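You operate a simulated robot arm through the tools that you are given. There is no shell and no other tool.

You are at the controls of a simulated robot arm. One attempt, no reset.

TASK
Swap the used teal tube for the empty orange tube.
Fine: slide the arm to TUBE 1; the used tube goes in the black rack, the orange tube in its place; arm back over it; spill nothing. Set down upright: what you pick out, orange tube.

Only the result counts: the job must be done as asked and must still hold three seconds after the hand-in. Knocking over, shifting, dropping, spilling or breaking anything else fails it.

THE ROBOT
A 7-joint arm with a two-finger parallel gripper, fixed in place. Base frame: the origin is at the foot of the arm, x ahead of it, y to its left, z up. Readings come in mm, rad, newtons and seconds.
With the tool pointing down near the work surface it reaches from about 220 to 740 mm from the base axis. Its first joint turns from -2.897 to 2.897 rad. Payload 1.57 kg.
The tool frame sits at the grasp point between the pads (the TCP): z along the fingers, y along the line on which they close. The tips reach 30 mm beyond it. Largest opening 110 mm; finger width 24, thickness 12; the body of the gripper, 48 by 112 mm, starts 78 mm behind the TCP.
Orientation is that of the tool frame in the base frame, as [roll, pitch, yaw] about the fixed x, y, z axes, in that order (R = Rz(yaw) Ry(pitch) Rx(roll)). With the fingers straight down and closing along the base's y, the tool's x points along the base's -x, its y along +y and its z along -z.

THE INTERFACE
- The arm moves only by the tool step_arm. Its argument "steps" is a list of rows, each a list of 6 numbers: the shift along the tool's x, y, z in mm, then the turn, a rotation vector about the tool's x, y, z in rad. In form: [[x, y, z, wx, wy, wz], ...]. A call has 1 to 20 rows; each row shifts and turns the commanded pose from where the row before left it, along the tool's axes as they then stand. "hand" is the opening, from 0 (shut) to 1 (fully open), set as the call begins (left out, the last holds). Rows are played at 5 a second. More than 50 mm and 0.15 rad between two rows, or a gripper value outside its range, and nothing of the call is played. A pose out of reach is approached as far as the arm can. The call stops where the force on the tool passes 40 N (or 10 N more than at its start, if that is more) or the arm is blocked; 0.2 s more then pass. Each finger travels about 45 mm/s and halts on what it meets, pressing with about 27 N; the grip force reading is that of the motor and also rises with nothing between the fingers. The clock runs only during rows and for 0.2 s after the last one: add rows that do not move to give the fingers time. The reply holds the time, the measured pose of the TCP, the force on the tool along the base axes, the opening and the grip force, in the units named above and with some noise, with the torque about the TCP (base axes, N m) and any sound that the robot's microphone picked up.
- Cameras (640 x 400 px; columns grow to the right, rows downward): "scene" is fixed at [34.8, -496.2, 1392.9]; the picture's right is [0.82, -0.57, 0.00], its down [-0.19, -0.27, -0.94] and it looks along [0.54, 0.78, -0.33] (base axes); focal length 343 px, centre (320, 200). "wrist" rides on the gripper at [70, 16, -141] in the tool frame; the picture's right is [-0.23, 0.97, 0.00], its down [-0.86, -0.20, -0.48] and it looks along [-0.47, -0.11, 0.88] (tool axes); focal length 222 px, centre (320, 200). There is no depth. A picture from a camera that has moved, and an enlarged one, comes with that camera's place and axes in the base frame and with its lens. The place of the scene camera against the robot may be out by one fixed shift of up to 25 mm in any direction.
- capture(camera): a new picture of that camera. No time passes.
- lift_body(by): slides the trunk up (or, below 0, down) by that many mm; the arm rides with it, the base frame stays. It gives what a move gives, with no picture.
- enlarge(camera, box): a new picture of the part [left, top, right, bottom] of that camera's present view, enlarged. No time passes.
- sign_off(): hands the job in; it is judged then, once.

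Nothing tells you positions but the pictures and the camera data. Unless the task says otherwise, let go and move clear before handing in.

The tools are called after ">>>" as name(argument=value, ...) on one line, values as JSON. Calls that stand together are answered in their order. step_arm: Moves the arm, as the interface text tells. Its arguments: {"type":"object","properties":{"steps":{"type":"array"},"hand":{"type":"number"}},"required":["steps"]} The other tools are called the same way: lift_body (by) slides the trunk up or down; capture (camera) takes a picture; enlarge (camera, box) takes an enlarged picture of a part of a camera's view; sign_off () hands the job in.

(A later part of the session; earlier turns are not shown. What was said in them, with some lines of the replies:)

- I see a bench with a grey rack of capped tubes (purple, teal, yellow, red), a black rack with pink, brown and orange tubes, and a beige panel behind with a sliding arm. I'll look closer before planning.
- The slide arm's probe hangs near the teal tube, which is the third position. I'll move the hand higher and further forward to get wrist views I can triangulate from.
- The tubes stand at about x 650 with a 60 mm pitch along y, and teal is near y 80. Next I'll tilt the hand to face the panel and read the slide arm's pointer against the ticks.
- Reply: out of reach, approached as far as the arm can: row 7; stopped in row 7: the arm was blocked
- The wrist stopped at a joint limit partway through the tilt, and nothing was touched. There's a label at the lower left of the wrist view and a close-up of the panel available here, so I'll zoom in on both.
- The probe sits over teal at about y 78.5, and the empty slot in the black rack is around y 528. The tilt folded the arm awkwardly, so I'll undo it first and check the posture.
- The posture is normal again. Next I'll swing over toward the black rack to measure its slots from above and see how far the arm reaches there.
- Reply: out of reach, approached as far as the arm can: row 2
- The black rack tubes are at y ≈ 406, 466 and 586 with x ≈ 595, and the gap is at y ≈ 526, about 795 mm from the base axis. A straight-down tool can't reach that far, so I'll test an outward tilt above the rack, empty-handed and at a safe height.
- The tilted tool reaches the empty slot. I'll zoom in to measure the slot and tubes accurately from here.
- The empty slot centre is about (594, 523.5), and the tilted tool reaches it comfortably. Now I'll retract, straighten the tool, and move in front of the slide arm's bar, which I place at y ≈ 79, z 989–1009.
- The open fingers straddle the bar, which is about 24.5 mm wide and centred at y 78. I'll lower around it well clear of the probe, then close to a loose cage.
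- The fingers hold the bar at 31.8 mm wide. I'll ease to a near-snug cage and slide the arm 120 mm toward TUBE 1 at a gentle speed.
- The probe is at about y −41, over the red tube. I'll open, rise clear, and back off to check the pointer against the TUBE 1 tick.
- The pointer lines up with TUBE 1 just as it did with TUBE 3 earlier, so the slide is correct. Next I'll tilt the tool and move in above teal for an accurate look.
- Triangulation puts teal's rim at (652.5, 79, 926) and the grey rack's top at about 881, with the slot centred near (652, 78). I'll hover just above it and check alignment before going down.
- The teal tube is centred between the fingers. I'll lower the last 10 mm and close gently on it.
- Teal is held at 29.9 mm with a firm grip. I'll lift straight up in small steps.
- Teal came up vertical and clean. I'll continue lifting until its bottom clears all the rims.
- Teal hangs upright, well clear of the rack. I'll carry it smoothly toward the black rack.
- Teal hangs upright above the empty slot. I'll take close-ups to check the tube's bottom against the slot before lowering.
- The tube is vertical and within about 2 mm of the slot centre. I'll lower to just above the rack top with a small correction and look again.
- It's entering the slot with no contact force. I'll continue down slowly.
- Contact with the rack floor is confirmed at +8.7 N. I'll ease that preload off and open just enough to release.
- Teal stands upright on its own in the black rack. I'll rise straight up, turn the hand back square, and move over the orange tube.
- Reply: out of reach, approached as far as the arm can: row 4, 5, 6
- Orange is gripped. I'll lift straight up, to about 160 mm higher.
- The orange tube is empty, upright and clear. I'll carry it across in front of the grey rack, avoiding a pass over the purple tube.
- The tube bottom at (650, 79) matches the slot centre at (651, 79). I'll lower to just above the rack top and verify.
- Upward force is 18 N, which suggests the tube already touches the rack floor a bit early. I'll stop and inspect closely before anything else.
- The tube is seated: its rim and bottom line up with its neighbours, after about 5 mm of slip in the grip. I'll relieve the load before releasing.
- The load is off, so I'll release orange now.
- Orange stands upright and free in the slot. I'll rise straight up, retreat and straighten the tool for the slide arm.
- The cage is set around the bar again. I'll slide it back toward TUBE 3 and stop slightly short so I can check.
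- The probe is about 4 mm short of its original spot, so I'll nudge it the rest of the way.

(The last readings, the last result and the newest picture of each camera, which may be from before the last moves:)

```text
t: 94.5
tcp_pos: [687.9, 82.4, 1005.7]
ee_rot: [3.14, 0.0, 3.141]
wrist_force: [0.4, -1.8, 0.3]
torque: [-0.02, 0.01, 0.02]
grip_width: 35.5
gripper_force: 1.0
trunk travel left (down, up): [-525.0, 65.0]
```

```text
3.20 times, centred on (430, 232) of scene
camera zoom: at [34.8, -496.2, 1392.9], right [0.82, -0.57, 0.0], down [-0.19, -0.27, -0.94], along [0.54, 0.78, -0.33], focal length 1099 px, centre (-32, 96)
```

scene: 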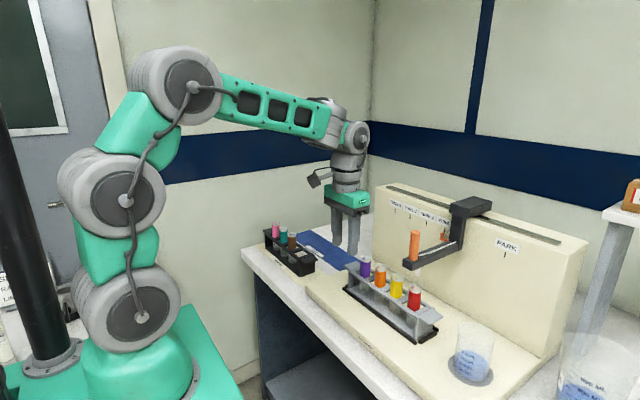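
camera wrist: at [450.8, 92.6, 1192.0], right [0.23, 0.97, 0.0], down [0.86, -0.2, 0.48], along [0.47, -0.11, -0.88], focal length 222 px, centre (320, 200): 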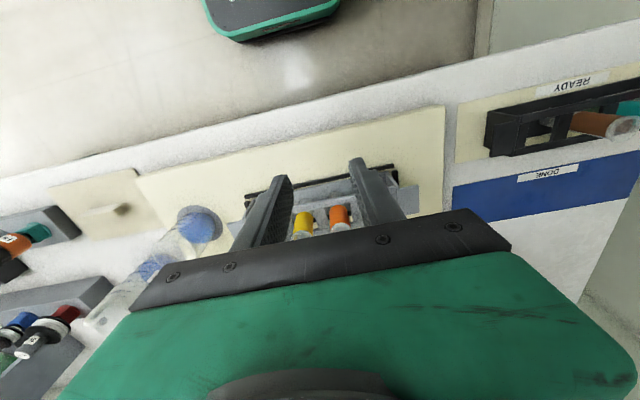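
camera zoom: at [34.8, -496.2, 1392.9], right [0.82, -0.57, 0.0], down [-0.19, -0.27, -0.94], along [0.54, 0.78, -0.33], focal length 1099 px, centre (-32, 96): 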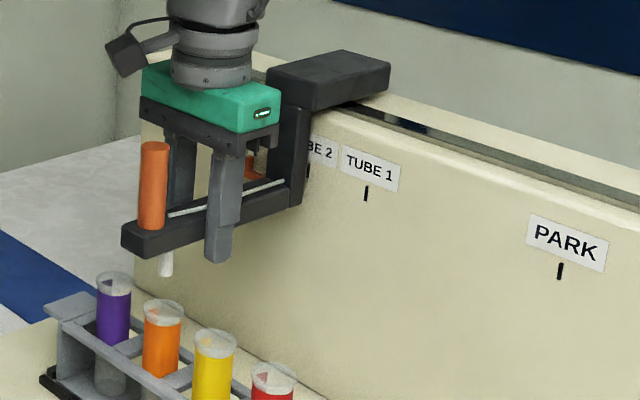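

The slide arm now matches its original position in the picture almost exactly. I'll open, rise and back well clear.

>>> step_arm(steps=[[0, -1.2, 0, 0, 0, 0], [0, 0, 0, 0, 0, 0], [0, 0, 0, 0, 0, 0], [0, 0, 0, 0, 0, 0], [0, 0, 0, 0, 0, 0], [0, -2, -20, 0, 0, 0], [0, 0, -25, 0, 0, 0], [0, 0, -25, 0, 0, 0], [30, 0, -10, 0, 0, 0], [40, 0, 0, 0, 0, 0], [40, 0, 0, 0, 0, 0], [40, 0, 0, 0, 0, 0], [40, 0, 0, 0, 0, 0], [0, 0, 0, 0, 0, 0]], hand=1.0)

>>> step_arm(steps=[[40, 0, -20, 0, 0, 0], [40, 0, -20, 0, 0, 0], [0, 30, -20, 0, 0, 0], [0, 30, -20, 0, 0, 0], [0, 0, 0, 0, 0, 0]])

>>> capture(camera="scene")

>>> enlarge(camera="scene", box=[370, 180, 450, 230])

>>> enlarge(camera="scene", box=[330, 170, 530, 295])

>>> enlarge(camera="scene", box=[240, 200, 400, 300])

>>> enlarge(camera="scene", box=[330, 250, 490, 350])

```text
t: 97.5
tcp_pos: [496.9, 79.4, 1085.5]
ee_rot: [3.139, 0.0, -3.139]
wrist_force: [0.6, -0.3, -0.2]
torque: [0.01, -0.06, 0.01]
grip_width: 110.0
gripper_force: 0.1
trunk travel left (down, up): [-525.0, 65.0]
```

```text
t: 98.7
tcp_pos: [419.7, 138.3, 1162.4]
ee_rot: [3.141, 0.0, -3.142]
wrist_force: [0.8, 0.0, 0.3]
torque: [0.01, -0.02, -0.01]
grip_width: 109.9
gripper_force: 0.1
trunk travel left (down, up): [-525.0, 65.0]
```

```text
taken
```

scene: 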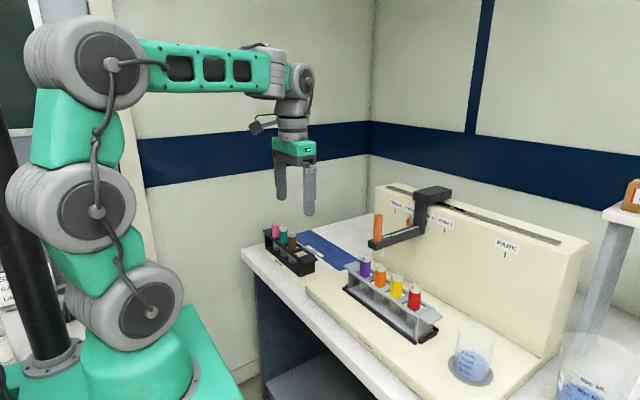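

```text
8.00 times, centred on (410, 205) of scene
camera zoom: at [34.8, -496.2, 1392.9], right [0.82, -0.57, 0.0], down [-0.19, -0.27, -0.94], along [0.54, 0.78, -0.33], focal length 2747 px, centre (-400, 160)
```

zoom: 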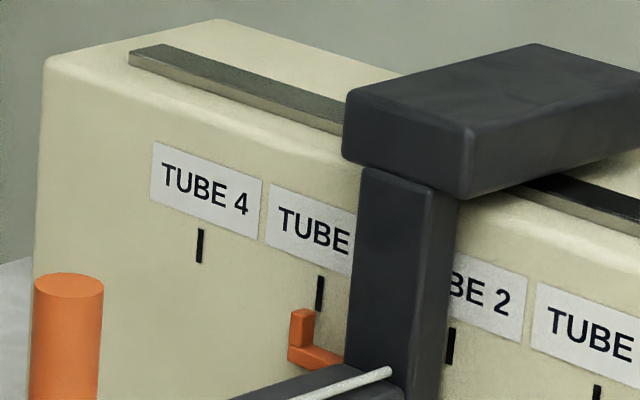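

```text
3.20 times, centred on (430, 232) of scene
camera zoom: at [34.8, -496.2, 1392.9], right [0.82, -0.57, 0.0], down [-0.19, -0.27, -0.94], along [0.54, 0.78, -0.33], focal length 1099 px, centre (-32, 96)
```

zoom: 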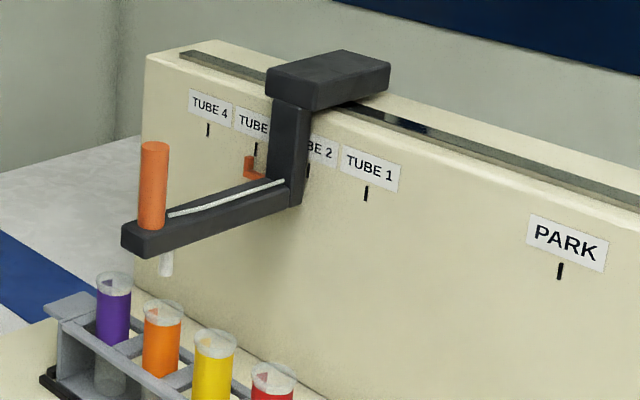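

```text
4.00 times, centred on (320, 250) of scene
camera zoom: at [34.8, -496.2, 1392.9], right [0.82, -0.57, 0.0], down [-0.19, -0.27, -0.94], along [0.54, 0.78, -0.33], focal length 1374 px, centre (320, 0)
```

zoom: 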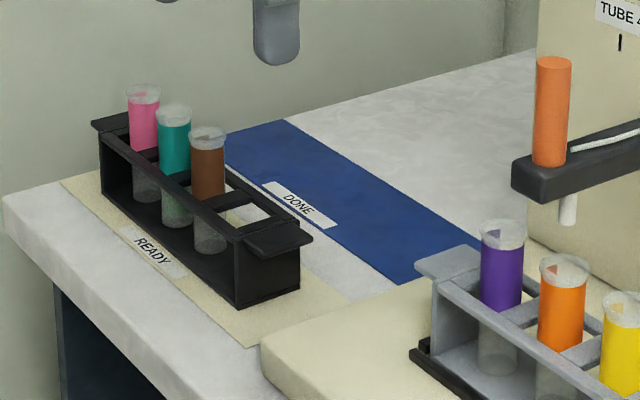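

```text
4.00 times, centred on (410, 300) of scene
camera zoom: at [34.8, -496.2, 1392.9], right [0.82, -0.57, 0.0], down [-0.19, -0.27, -0.94], along [0.54, 0.78, -0.33], focal length 1374 px, centre (-40, -200)
```

zoom: 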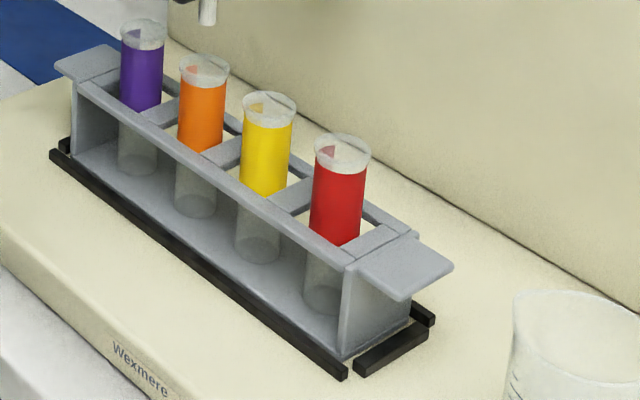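

The result matches the task: the slide arm's pointer is back on TUBE 3 over the orange tube. Teal stands upright in the black rack with its liquid, the other tubes and racks are unmoved, and the hand is clear. I'll hand it in.

>>> sign_off()

```text
The job is handed in.
```

The swap is done and handed in; I haven't seen the judging result. In the last pictures before hand-in:

- **Teal tube:** it stands upright in the empty slot of the black rack, with its liquid still inside and no sign of a spill.
- **Orange tube:** it stands upright in teal's old slot in the grey rack. It touched the rack floor a little early and slid about 5 mm in the grip, but it ended fully seated and level with its neighbours.
- **Slide arm:** I moved it to TUBE 1 for the swap, then back over the orange tube at TUBE 3. Its pointer matches the starting picture.
- **Everything else:** the other tubes and both racks look unmoved, and the hand is open and well clear.
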